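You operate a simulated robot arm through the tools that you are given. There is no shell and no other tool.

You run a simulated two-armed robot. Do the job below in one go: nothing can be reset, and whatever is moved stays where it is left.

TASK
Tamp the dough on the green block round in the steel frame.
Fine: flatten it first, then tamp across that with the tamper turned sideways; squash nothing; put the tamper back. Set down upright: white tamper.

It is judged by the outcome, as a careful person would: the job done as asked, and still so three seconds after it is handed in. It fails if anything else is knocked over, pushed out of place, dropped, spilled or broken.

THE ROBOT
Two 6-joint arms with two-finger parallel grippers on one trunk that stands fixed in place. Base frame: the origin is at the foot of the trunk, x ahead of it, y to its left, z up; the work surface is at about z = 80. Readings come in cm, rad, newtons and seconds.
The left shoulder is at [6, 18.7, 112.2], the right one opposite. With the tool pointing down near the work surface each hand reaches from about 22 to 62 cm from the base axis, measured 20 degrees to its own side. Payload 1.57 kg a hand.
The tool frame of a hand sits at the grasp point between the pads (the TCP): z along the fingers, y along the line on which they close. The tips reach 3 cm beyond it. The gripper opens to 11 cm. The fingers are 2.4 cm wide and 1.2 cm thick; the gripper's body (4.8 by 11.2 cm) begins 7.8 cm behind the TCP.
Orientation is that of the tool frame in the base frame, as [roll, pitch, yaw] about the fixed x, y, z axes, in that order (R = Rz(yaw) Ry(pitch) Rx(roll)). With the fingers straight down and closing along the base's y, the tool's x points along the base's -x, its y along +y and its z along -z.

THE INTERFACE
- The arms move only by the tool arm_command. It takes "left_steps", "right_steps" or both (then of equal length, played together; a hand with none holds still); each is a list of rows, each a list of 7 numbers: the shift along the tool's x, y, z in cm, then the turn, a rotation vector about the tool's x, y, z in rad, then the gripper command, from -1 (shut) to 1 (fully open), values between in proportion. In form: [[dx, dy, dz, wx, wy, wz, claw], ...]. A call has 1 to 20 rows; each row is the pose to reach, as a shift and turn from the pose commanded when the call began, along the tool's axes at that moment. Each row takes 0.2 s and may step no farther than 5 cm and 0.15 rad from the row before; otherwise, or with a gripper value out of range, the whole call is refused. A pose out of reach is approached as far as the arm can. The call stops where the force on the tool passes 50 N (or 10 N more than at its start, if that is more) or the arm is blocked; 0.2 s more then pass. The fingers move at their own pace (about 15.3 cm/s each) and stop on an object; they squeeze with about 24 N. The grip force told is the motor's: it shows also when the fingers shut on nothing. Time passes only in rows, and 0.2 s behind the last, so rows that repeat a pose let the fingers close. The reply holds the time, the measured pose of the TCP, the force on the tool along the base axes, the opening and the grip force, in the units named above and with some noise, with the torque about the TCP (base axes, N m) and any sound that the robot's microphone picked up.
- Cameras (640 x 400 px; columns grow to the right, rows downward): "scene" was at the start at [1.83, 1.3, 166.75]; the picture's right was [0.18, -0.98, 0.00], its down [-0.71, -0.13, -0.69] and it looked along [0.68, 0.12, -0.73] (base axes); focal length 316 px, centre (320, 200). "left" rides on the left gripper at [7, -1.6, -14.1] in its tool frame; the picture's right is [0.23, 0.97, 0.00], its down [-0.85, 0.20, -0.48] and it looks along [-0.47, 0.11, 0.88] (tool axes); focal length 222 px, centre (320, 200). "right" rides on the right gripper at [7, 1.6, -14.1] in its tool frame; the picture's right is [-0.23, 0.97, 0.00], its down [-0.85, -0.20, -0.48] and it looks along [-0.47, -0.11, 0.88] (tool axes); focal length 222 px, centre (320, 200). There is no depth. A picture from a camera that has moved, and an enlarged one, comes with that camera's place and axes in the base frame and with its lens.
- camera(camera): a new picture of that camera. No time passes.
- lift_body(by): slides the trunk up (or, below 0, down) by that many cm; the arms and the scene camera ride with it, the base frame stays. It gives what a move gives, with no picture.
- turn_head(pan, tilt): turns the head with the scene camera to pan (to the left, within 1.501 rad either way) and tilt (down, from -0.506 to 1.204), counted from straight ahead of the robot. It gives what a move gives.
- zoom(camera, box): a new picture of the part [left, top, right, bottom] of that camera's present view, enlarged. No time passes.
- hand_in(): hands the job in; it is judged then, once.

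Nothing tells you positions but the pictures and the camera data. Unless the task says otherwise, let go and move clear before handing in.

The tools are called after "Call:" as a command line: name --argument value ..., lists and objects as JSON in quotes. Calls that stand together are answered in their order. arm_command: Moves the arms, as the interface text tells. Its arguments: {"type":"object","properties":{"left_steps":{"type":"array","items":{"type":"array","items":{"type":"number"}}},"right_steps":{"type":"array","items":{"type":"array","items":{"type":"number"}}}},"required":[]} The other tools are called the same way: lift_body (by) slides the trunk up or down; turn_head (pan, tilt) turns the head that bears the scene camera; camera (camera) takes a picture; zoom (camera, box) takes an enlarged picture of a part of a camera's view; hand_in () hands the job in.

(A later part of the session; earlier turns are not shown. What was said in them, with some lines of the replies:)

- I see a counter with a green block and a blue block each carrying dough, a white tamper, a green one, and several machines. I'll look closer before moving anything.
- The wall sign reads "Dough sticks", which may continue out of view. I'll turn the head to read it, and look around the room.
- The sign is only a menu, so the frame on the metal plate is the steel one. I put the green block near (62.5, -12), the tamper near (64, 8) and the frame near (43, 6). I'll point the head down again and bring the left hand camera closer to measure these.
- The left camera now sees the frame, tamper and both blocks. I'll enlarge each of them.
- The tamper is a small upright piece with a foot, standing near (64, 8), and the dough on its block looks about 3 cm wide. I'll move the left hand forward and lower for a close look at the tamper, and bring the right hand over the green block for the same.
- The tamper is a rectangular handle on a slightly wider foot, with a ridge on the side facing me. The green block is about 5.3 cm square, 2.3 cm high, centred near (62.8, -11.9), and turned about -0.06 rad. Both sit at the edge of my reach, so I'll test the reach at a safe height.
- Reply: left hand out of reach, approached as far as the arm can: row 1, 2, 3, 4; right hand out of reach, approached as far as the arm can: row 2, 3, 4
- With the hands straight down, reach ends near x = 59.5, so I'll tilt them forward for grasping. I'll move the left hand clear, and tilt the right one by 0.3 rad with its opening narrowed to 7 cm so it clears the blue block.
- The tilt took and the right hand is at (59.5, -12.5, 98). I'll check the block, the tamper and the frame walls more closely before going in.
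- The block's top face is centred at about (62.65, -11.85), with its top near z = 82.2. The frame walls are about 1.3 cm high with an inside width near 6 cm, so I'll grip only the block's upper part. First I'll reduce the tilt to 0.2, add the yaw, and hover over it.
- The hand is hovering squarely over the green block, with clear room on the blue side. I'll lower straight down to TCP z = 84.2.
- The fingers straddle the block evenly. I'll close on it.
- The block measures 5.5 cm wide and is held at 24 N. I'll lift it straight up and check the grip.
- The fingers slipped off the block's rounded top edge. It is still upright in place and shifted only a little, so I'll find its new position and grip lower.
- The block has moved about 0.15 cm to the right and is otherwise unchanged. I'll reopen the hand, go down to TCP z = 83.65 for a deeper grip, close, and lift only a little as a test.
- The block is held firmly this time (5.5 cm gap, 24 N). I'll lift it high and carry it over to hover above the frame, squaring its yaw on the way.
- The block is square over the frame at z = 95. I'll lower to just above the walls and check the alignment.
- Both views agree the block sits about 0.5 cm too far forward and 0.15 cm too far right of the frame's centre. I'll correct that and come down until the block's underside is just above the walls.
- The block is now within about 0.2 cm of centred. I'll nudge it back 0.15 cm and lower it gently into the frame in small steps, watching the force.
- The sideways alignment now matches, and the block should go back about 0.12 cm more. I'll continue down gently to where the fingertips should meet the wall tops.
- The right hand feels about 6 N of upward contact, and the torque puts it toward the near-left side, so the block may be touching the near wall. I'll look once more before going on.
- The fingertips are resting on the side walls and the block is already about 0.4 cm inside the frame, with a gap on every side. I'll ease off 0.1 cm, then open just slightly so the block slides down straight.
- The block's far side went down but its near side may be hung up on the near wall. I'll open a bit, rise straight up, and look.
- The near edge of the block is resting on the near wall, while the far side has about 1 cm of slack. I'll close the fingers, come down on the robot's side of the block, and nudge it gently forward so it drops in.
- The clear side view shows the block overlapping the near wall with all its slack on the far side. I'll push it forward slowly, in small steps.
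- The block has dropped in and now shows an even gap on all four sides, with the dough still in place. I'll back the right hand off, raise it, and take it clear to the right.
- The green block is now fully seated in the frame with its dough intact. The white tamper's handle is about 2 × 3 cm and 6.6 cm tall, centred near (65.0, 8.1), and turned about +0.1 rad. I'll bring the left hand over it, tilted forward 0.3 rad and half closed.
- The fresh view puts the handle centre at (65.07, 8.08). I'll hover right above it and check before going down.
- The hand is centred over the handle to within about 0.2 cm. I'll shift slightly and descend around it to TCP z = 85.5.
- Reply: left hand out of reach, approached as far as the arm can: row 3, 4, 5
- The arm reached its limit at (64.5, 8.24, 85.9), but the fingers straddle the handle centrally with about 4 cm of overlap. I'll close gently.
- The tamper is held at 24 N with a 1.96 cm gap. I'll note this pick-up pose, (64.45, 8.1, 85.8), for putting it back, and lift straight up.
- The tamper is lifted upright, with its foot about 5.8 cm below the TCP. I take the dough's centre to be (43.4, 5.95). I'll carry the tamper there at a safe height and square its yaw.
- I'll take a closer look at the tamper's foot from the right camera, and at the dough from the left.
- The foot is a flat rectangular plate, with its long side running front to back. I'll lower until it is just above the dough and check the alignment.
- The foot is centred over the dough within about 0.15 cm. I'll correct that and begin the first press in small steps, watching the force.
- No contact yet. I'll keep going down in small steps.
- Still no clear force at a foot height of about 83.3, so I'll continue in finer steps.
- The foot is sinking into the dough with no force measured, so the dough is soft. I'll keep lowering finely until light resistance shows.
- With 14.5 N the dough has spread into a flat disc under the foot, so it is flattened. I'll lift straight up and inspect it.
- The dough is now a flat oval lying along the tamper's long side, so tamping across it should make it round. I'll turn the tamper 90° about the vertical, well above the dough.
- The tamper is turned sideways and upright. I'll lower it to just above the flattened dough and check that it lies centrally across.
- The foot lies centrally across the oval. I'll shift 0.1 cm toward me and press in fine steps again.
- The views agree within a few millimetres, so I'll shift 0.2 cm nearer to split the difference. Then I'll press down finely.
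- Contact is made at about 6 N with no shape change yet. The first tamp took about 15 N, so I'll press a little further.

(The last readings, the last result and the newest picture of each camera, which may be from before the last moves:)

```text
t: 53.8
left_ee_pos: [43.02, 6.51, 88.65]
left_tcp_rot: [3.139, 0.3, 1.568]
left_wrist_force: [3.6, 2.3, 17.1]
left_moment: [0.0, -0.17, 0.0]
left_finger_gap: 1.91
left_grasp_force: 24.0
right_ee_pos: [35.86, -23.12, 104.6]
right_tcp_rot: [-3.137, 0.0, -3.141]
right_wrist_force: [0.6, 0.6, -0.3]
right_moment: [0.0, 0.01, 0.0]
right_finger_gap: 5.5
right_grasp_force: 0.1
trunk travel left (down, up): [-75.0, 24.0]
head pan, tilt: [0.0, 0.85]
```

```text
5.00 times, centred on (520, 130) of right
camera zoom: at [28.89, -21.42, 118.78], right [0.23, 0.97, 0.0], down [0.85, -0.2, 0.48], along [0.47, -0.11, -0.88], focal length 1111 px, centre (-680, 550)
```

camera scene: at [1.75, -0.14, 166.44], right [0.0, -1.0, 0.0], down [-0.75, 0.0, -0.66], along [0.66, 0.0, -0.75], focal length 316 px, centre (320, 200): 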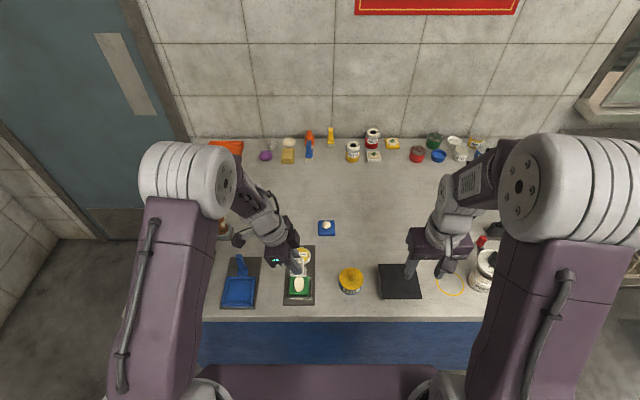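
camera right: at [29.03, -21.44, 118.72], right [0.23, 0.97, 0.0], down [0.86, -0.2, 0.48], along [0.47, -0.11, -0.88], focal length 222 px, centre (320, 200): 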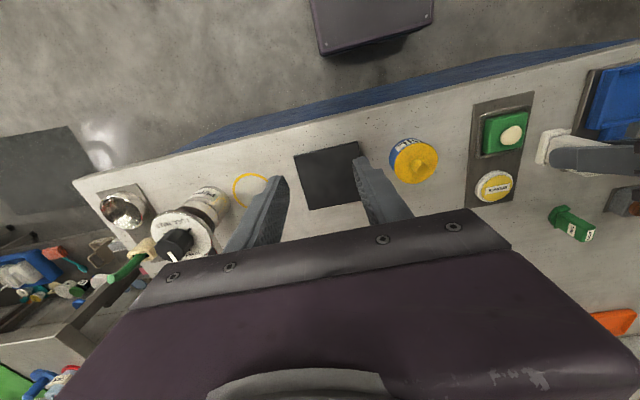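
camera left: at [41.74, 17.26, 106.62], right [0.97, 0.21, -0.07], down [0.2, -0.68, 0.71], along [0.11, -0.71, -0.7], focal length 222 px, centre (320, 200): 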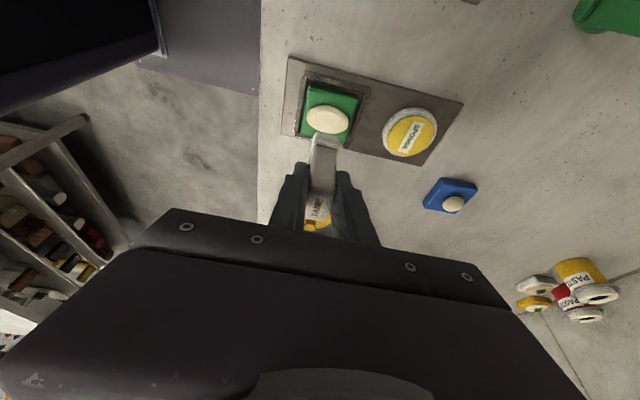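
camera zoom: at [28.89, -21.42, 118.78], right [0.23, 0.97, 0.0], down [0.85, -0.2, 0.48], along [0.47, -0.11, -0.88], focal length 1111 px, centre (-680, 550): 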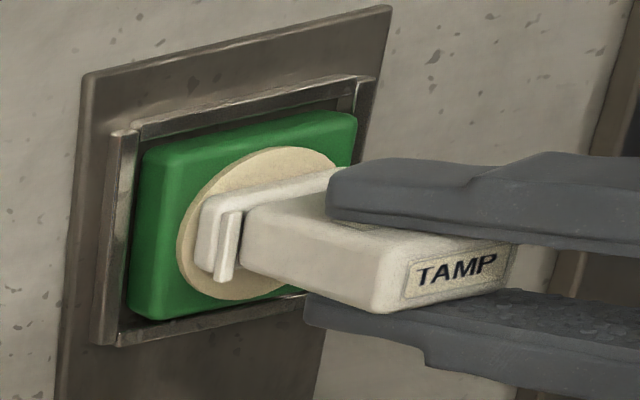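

The dough is now a round disc. I'll lift straight off it and check.

Call:
arm_command --left_steps '[[-0.06, 0, -0.2, 0, 0, 0, -1], [-0.3, 0, -0.96, 0, 0, 0, -1], [-1.0, 0, -3.2, 0, 0, 0, -1], [-2.0, 0, -6.5, 0, 0, 0, -1], [-2.0, 0, -6.5, 0, 0, 0, -1]]'

Call:
zoom --camera "left" --box '[260, 40, 400, 180]'

Call:
zoom --camera "right" --box '[460, 80, 600, 200]'

```text
t: 55.0
left_ee_pos: [43.11, 6.48, 95.56]
left_tcp_rot: [-3.141, 0.301, 1.568]
left_wrist_force: [0.6, 0.4, -1.2]
left_moment: [0.06, 0.01, 0.03]
left_finger_gap: 1.96
left_grasp_force: 24.5
right_ee_pos: [36.0, -23.07, 104.53]
right_tcp_rot: [-3.138, 0.0, 3.141]
right_wrist_force: [0.0, 0.3, -0.3]
right_moment: [-0.01, 0.03, 0.02]
right_finger_gap: 5.52
right_grasp_force: 0.2
trunk travel left (down, up): [-75.0, 24.0]
head pan, tilt: [0.0, 0.85]
```

```text
2.86 times, centred on (330, 110) of left
camera zoom: at [41.46, 17.29, 107.03], right [0.97, 0.22, -0.07], down [0.2, -0.68, 0.71], along [0.11, -0.71, -0.7], focal length 635 px, centre (291, 457)
```

zoom: 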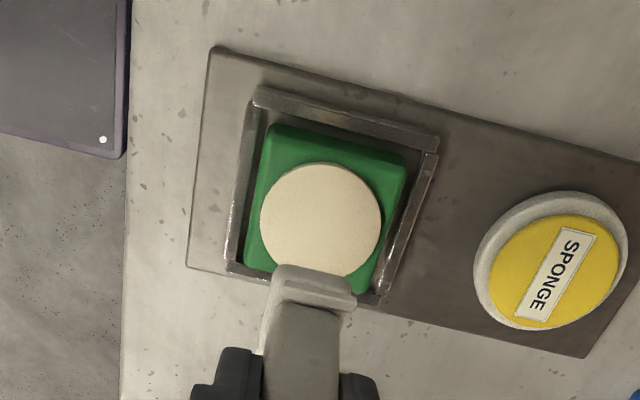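

```text
3.33 times, centred on (530, 140) of right
camera zoom: at [29.05, -21.44, 118.71], right [0.23, 0.97, 0.0], down [0.86, -0.2, 0.48], along [0.47, -0.11, -0.88], focal length 740 px, centre (-380, 400)
```

zoom: 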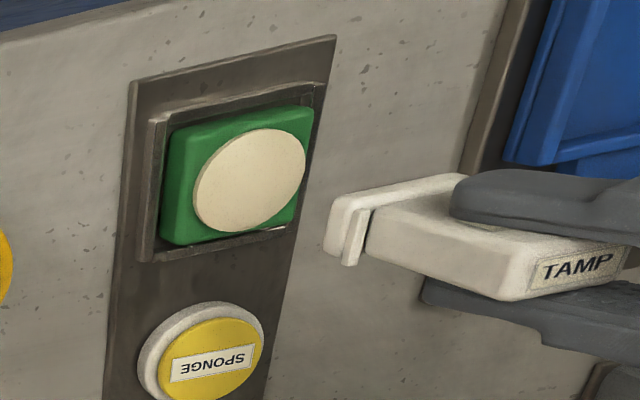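

The dough is flat and round on the green block in the frame. Now I'll turn the tamper back to its original yaw, high above, before returning it to its place.

Call:
arm_command --left_steps '[[-0.1, 0, -0.3, -0.0412, 0, -0.1331, -1], [-0.2, 0, -0.6, -0.0823, 0, -0.2662, -1], [-0.3, 0, -1.0, -0.1235, 0, -0.3993, -1], [-0.3, 0, -1.0, -0.1647, 0, -0.5324, -1], [-0.3, 0, -1.0, -0.2059, 0, -0.6655, -1], [-0.3, 0, -1.0, -0.247, 0, -0.7986, -1], [-0.3, 0, -1.0, -0.2882, 0, -0.9317, -1], [-0.3, 0, -1.0, -0.3294, 0, -1.0648, -1], [-0.3, 0, -1.0, -0.3706, 0, -1.1979, -1], [-0.3, 0, -1.0, -0.4117, 0, -1.331, -1], [-0.3, 0, -1.0, -0.4529, 0, -1.4641, -1], [-0.3, 0, -1.0, -0.4941, 0, -1.5972, -1], [-0.3, 0, -1.0, -0.4941, 0, -1.5972, -1]]'

Call:
camera --camera "left"

Call:
zoom --camera "scene" --box '[255, 200, 365, 310]'

```text
t: 57.8
left_ee_pos: [42.99, 6.57, 96.51]
left_tcp_rot: [-3.141, 0.301, -3.041]
left_wrist_force: [0.0, -0.8, 0.7]
left_moment: [0.03, -0.02, 0.0]
left_finger_gap: 1.95
left_grasp_force: 24.4
left hand out of reach, approached as far as the arm can: row 9, 10
right_ee_pos: [36.01, -23.02, 104.64]
right_tcp_rot: [-3.137, -0.001, 3.141]
right_wrist_force: [0.3, 0.2, -0.7]
right_moment: [0.0, -0.01, -0.06]
right_finger_gap: 5.5
right_grasp_force: 0.1
trunk travel left (down, up): [-75.0, 24.0]
head pan, tilt: [0.0, 0.85]
```

```text
taken
camera left: at [32.45, 3.79, 107.96], right [-0.31, 0.95, -0.07], down [0.65, 0.27, 0.71], along [0.69, 0.18, -0.7], focal length 222 px, centre (320, 200)
```

left: 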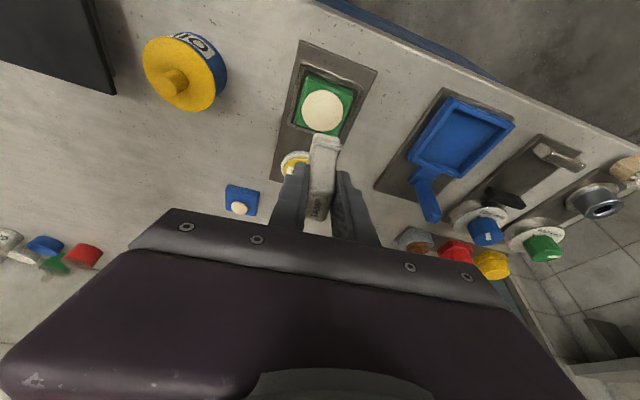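

```text
3.64 times, centred on (310, 255) of scene
camera zoom: at [1.78, -0.09, 166.44], right [0.0, -1.0, 0.0], down [-0.75, 0.0, -0.66], along [0.66, 0.0, -0.75], focal length 1147 px, centre (356, 0)
```

zoom: 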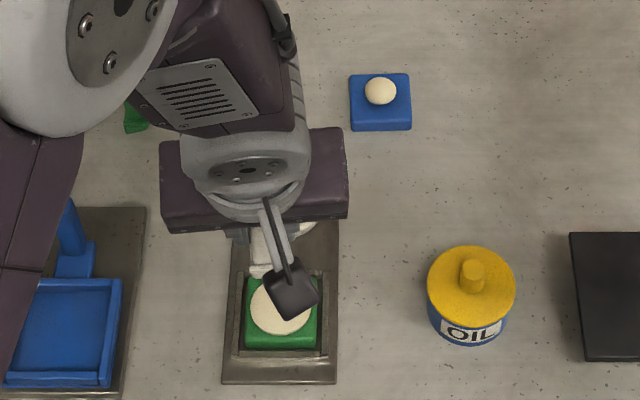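

The tamper is back at its original yaw. I'll carry it forward over its old place.

Call:
arm_command --left_steps '[[-3.0, -0.07, 1.5, 0, 0, 0, -1], [-7.0, -0.16, 3.5, 0, 0, 0, -1], [-11, -0.25, 5.6, 0, 0, 0, -1], [-15, -0.34, 7.6, 0, 0, 0, -1], [-18.0, -0.4, 9.1, 0, 0, 0, -1], [-18.52, -0.415, 9.39, 0, 0, 0, -1], [-18.52, -0.415, 9.39, 0, 0, 0, -1]]'

Call:
camera --camera "left"

Call:
zoom --camera "scene" --box '[260, 190, 340, 250]'

Call:
zoom --camera "right" --box '[450, 150, 640, 270]'

```text
t: 59.4
left_ee_pos: [63.43, 8.22, 92.86]
left_tcp_rot: [-3.141, 0.3, -3.042]
left_wrist_force: [-0.3, -0.3, -0.9]
left_moment: [-0.01, 0.01, -0.03]
left_finger_gap: 1.93
left_grasp_force: 24.0
right_ee_pos: [35.93, -23.01, 104.57]
right_tcp_rot: [-3.138, -0.001, 3.141]
right_wrist_force: [0.3, -1.0, 0.0]
right_moment: [0.01, 0.0, -0.02]
right_finger_gap: 5.49
right_grasp_force: 0.1
trunk travel left (down, up): [-75.0, 24.0]
head pan, tilt: [0.0, 0.85]
```

```text
taken
camera left: at [52.93, 5.49, 104.54], right [-0.31, 0.95, -0.07], down [0.65, 0.27, 0.71], along [0.69, 0.18, -0.7], focal length 222 px, centre (320, 200)
```

left: 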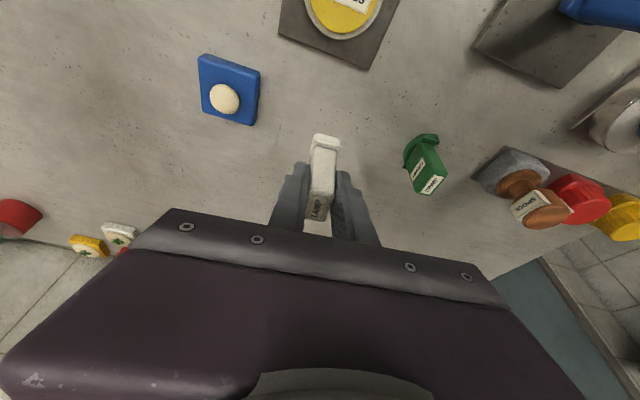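

```text
6.67 times, centred on (300, 220) of scene
camera zoom: at [1.78, -0.14, 166.44], right [0.0, -1.0, 0.0], down [-0.75, 0.0, -0.66], along [0.66, 0.0, -0.75], focal length 2103 px, centre (453, 67)
```

zoom: 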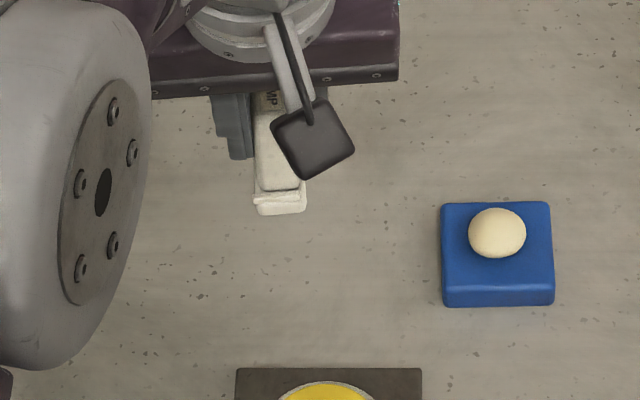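

```text
3.33 times, centred on (545, 210) of right
camera zoom: at [29.03, -21.45, 118.72], right [0.23, 0.97, 0.0], down [0.86, -0.2, 0.48], along [0.47, -0.11, -0.88], focal length 740 px, centre (-430, 167)
```

zoom: 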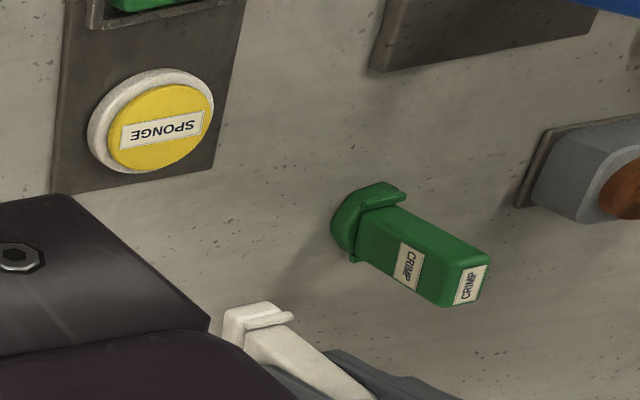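

I'll lower it toward its old spot, stopping about 0.4 cm above the table first.

Call:
arm_command --left_steps '[[0.3, -0.06, 2.2, 0, 0, 0, -1], [0.6, -0.12, 4.2, 0, 0, 0, -1], [0.9, -0.17, 5.8, 0, 0, 0, -1], [1.07, -0.19, 6.63, 0, 0, 0, -1], [1.07, -0.19, 6.63, 0, 0, 0, -1]]'

Call:
zoom --camera "scene" --box '[260, 190, 340, 250]'

Call:
zoom --camera "left" --box '[260, 120, 380, 230]'

```text
t: 60.6
left_ee_pos: [64.36, 8.04, 86.4]
left_tcp_rot: [-3.139, 0.3, -3.041]
left_wrist_force: [0.2, 0.7, -0.8]
left_moment: [-0.02, -0.02, 0.02]
left_finger_gap: 1.96
left_grasp_force: 24.2
right_ee_pos: [35.92, -23.09, 104.6]
right_tcp_rot: [-3.138, 0.0, -3.14]
right_wrist_force: [0.5, -0.6, -0.2]
right_moment: [-0.01, 0.05, 0.02]
right_finger_gap: 5.51
right_grasp_force: 0.0
trunk travel left (down, up): [-75.0, 24.0]
head pan, tilt: [0.0, 0.85]
```

```text
6.67 times, centred on (300, 220) of scene
camera zoom: at [1.76, -0.14, 166.44], right [0.0, -1.0, 0.0], down [-0.75, 0.0, -0.66], along [0.66, 0.0, -0.75], focal length 2103 px, centre (453, 67)
```

zoom: 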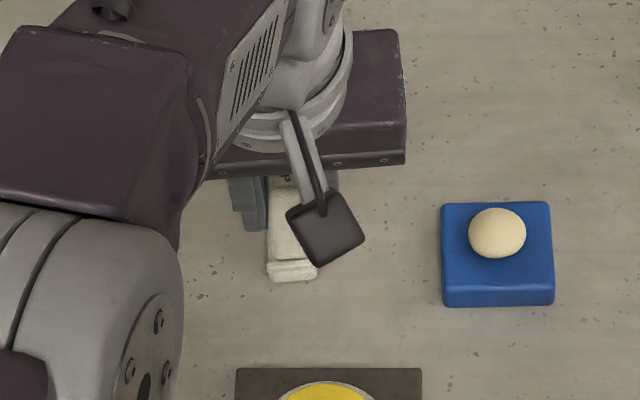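

```text
3.64 times, centred on (320, 175) of left
camera zoom: at [53.78, 5.34, 97.85], right [-0.31, 0.95, -0.07], down [0.65, 0.27, 0.71], along [0.69, 0.18, -0.7], focal length 808 px, centre (320, 291)
```

zoom: 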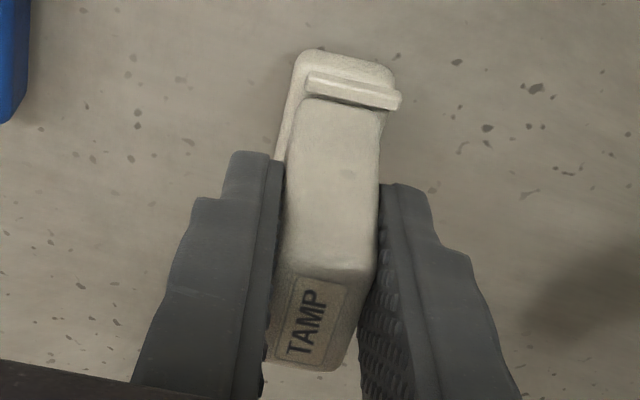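

The tamper slid up about 0.2 cm in the grip while pressing, so the table contact will come slightly lower. I'll lower in small steps until it touches.

Call:
arm_command --left_steps '[[0.059, 0, 0.191, 0, 0, 0, -1], [0.118, 0, 0.382, 0, 0, 0, -1], [0.148, 0, 0.478, 0, 0, 0, -1], [0.148, 0, 0.478, 0, 0, 0, -1]]'

```text
t: 61.6
left_ee_pos: [64.47, 8.12, 85.77]
left_tcp_rot: [-3.139, 0.302, -3.041]
left_wrist_force: [0.6, 0.9, 2.3]
left_moment: [0.04, 0.03, 0.02]
left_finger_gap: 1.94
left_grasp_force: 24.3
right_ee_pos: [35.86, -23.05, 104.58]
right_tcp_rot: [-3.137, -0.001, 3.139]
right_wrist_force: [0.1, 0.3, 0.2]
right_moment: [0.0, 0.04, 0.0]
right_finger_gap: 5.5
right_grasp_force: 0.0
trunk travel left (down, up): [-75.0, 24.0]
head pan, tilt: [0.0, 0.85]
```

It is touching lightly at about 3 N. I'll settle it another 0.05 cm and then look before letting go.

Call:
arm_command --left_steps '[[0.015, 0, 0.048, 0, 0, 0, -1], [0.015, 0, 0.048, 0, 0, 0, -1]]'

Call:
zoom --camera "scene" --box '[260, 190, 340, 250]'

Call:
zoom --camera "left" --box '[260, 120, 380, 230]'

```text
t: 62.2
left_ee_pos: [64.4, 8.07, 85.87]
left_tcp_rot: [-3.139, 0.302, -3.041]
left_wrist_force: [0.6, 1.0, 5.8]
left_moment: [0.07, 0.11, 0.01]
left_finger_gap: 1.97
left_grasp_force: 24.0
right_ee_pos: [35.91, -23.1, 104.61]
right_tcp_rot: [-3.139, 0.0, -3.141]
right_wrist_force: [0.5, 0.0, 0.0]
right_moment: [-0.01, -0.02, 0.0]
right_finger_gap: 5.5
right_grasp_force: 0.1
trunk travel left (down, up): [-75.0, 24.0]
head pan, tilt: [0.0, 0.85]
```

```text
6.67 times, centred on (300, 220) of scene
camera zoom: at [1.65, -0.15, 166.45], right [0.0, -1.0, 0.0], down [-0.75, 0.0, -0.66], along [0.66, 0.0, -0.75], focal length 2103 px, centre (453, 67)
```

zoom: 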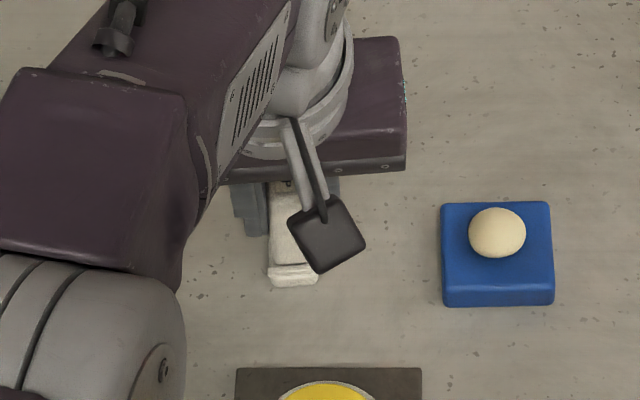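

```text
3.64 times, centred on (320, 175) of left
camera zoom: at [53.79, 5.32, 97.35], right [-0.31, 0.95, -0.07], down [0.65, 0.27, 0.71], along [0.69, 0.18, -0.7], focal length 808 px, centre (320, 291)
```

zoom: 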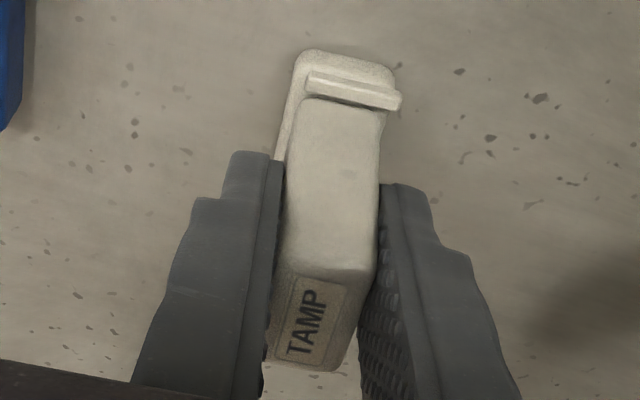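

It stands on the table with only a slight residual load. I'll open the fingers slowly, then look again.

Call:
arm_command --left_steps '[[-0.01, 0, -0.02, 0, 0, 0, -0.63], [-0.01, 0, -0.02, 0, 0, 0, -0.6], [-0.01, 0, -0.02, 0, 0, 0, -0.5], [-0.01, 0, -0.02, 0, 0, 0, -0.3], [-0.01, 0, -0.02, 0, 0, 0, -0.05], [-0.01, 0, -0.02, 0, 0, 0, -0.05]]'

Call:
zoom --camera "left" --box '[260, 120, 380, 230]'

Call:
zoom --camera "scene" --box '[260, 190, 340, 250]'

```text
t: 63.6
left_ee_pos: [64.45, 8.08, 85.73]
left_tcp_rot: [-3.141, 0.301, -3.042]
left_wrist_force: [0.5, 0.2, 0.2]
left_moment: [-0.01, 0.01, 0.02]
left_finger_gap: 5.23
left_grasp_force: 0.0
right_ee_pos: [35.97, -23.02, 104.65]
right_tcp_rot: [-3.139, 0.001, 3.141]
right_wrist_force: [0.0, 0.3, 0.4]
right_moment: [0.02, -0.01, 0.02]
right_finger_gap: 5.5
right_grasp_force: 0.1
trunk travel left (down, up): [-75.0, 24.0]
head pan, tilt: [0.0, 0.85]
```

```text
3.64 times, centred on (320, 175) of left
camera zoom: at [53.83, 5.32, 97.29], right [-0.31, 0.95, -0.07], down [0.65, 0.27, 0.71], along [0.69, 0.18, -0.7], focal length 808 px, centre (320, 291)
```

zoom: 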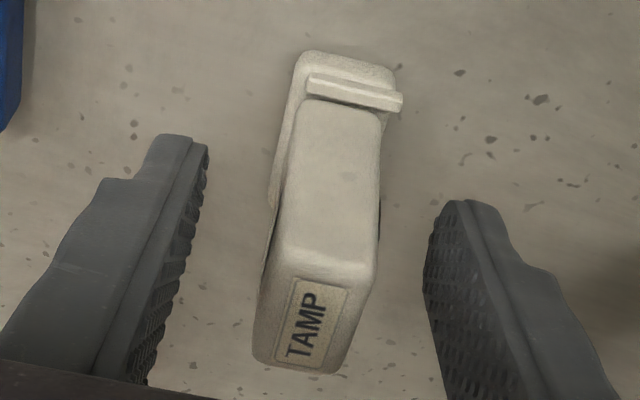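

```text
6.67 times, centred on (300, 220) of scene
camera zoom: at [1.78, -0.13, 166.44], right [0.0, -1.0, 0.0], down [-0.75, 0.0, -0.66], along [0.66, 0.0, -0.75], focal length 2103 px, centre (453, 67)
```

zoom: 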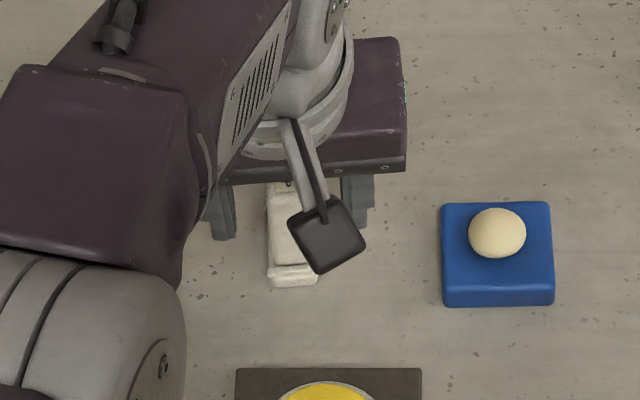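

The tamper stands upright where it came from. I'll raise the left hand straight off it and then draw back clear.

Call:
arm_command --left_steps '[[-0.3, 0, -0.96, 0, 0, 0, -0.05], [-0.8, 0, -2.9, 0, 0, 0, -0.05], [-1.3, 0, -5.5, 0, 0, 0, -0.05], [-1.5, 0, -8, 0, 0, 0, -0.05], [0, 1.5, -11, 0, 0, 0, -0.05], [3, 4, -13, 0, 0.1, 0, -0.05], [6, 7, -14.5, 0, 0.2, 0, -0.05], [9, 10.5, -15.5, 0, 0.3, 0, 0.2], [12, 14, -16, 0, 0.3, 0, 0.5], [15, 17, -16.5, 0, 0.3, 0, 0.5], [15, 17, -16.5, 0, 0.3, 0, 0.5]]'

Call:
camera --camera "scene"

Call:
zoom --camera "scene" --box '[240, 200, 350, 310]'

Call:
camera --camera "left"

Call:
camera --camera "right"

```text
t: 66.0
left_ee_pos: [43.56, 23.03, 97.35]
left_tcp_rot: [-3.141, -0.001, -3.043]
left_wrist_force: [0.0, -0.1, 0.5]
left_moment: [0.03, 0.0, -0.03]
left_finger_gap: 8.23
left_grasp_force: 0.1
right_ee_pos: [36.09, -23.17, 104.66]
right_tcp_rot: [-3.138, 0.001, -3.142]
right_wrist_force: [-0.7, 0.5, 0.0]
right_moment: [-0.02, 0.01, -0.02]
right_finger_gap: 5.49
right_grasp_force: 0.0
trunk travel left (down, up): [-75.0, 24.0]
head pan, tilt: [0.0, 0.85]
```

```text
taken
camera scene: at [1.85, -0.19, 166.44], right [0.0, -1.0, 0.0], down [-0.75, 0.0, -0.66], along [0.66, 0.0, -0.75], focal length 316 px, centre (320, 200)
```

scene: 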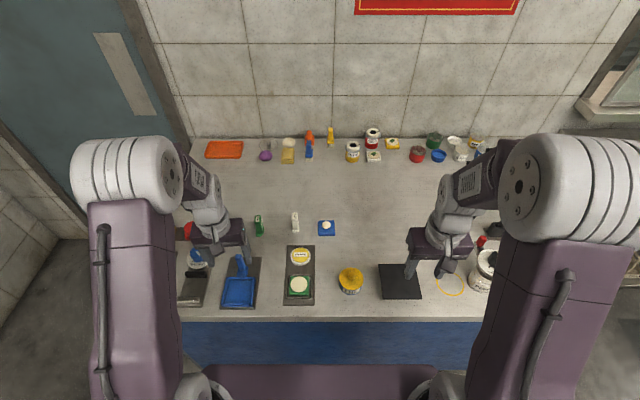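

```text
3.64 times, centred on (295, 255) of scene
camera zoom: at [1.85, -0.19, 166.44], right [0.0, -1.0, 0.0], down [-0.75, 0.0, -0.66], along [0.66, 0.0, -0.75], focal length 1147 px, centre (411, 0)
```

zoom: 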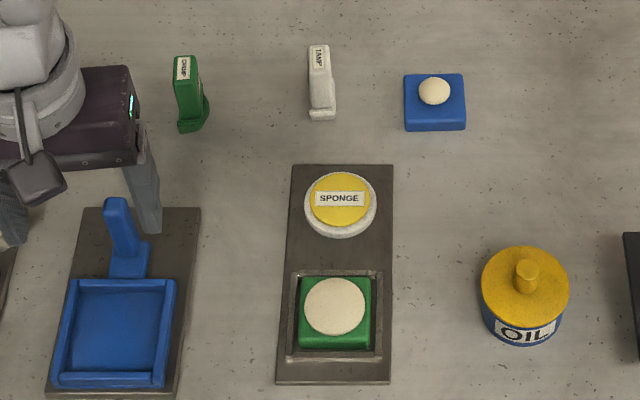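

```text
taken
camera left: at [36.77, 20.63, 111.57], right [-0.32, 0.95, 0.0], down [0.83, 0.28, 0.48], along [0.45, 0.15, -0.88], focal length 222 px, centre (320, 200)
```

left: 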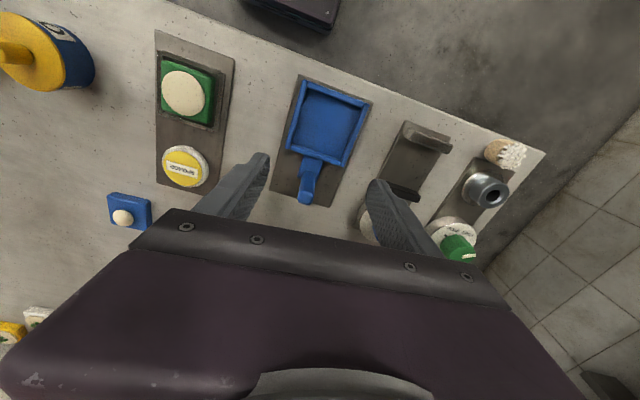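

```text
taken
camera right: at [29.08, -21.49, 118.7], right [0.23, 0.97, 0.0], down [0.86, -0.2, 0.48], along [0.47, -0.11, -0.88], focal length 222 px, centre (320, 200)
```

right: 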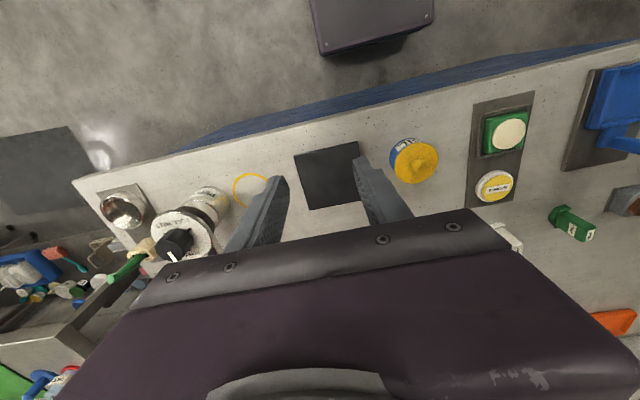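

The dough is a flat round disc on the green block in the steel frame, the tamper stands upright in its place, and nothing else has moved. I'll raise the left hand a bit more so it is well clear, then check one last time.

Call:
arm_command --left_steps '[[0, 0, -4, 0, 0, 0, 0.5], [0, 0, -8, 0, 0, 0, 0.5], [0, 0, -12, 0, 0, 0, 0.5], [0, 0, -12, 0, 0, 0, 0.5]]'

Call:
zoom --camera "scene" --box '[200, 190, 400, 310]'

```text
t: 67.0
left_ee_pos: [43.44, 23.09, 109.27]
left_tcp_rot: [-3.14, 0.001, -3.044]
left_wrist_force: [-0.1, 0.3, 1.6]
left_moment: [0.03, 0.01, -0.01]
left_finger_gap: 8.26
left_grasp_force: 0.0
right_ee_pos: [35.97, -23.07, 104.6]
right_tcp_rot: [-3.138, 0.001, 3.141]
right_wrist_force: [0.5, 0.0, -0.4]
right_moment: [-0.01, -0.02, -0.01]
right_finger_gap: 5.48
right_grasp_force: 0.1
trunk travel left (down, up): [-75.0, 24.0]
head pan, tilt: [0.0, 0.85]
```

```text
3.20 times, centred on (300, 250) of scene
camera zoom: at [1.78, -0.11, 166.44], right [0.0, -1.0, 0.0], down [-0.75, 0.0, -0.66], along [0.66, 0.0, -0.75], focal length 1010 px, centre (384, 40)
```

zoom: 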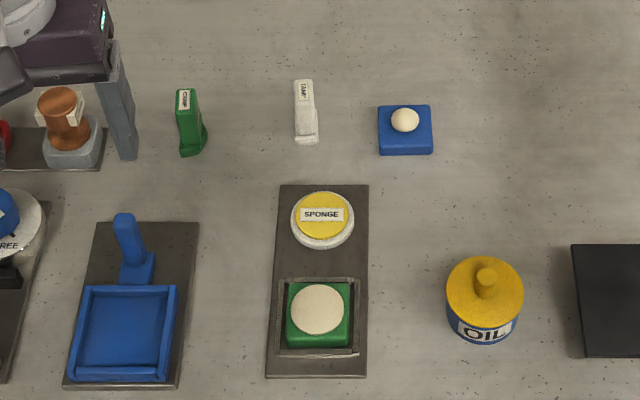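

The round, flat dough sits on the green block in the steel frame. The tamper is upright in its place and both hands are clear, so I'm handing in.

Call:
hand_in

```text
The job is handed in.
```

The dough on the green block is now a flat, round disc, and the block is seated in the steel frame. I flattened it first, then tamped across it with the tamper turned 90°. Each press took about 15 to 17 N.

- **Tamper:** the white tamper stands upright within about 0.3 cm of where it started, with its ridge facing the same way. Both hands had let go and were clear before I handed in.
- **Block:** my first grip slipped off its rounded top edge and moved it about 0.15 cm; it stayed upright. When I lowered it into the frame, it caught on the near wall and dropped in after a gentle push.
- **Dough position:** I took the task to mean leaving the dough on its block inside the frame. I did not use the sponge.
- **Everything else:** nothing else looked moved or knocked over in the final pictures.
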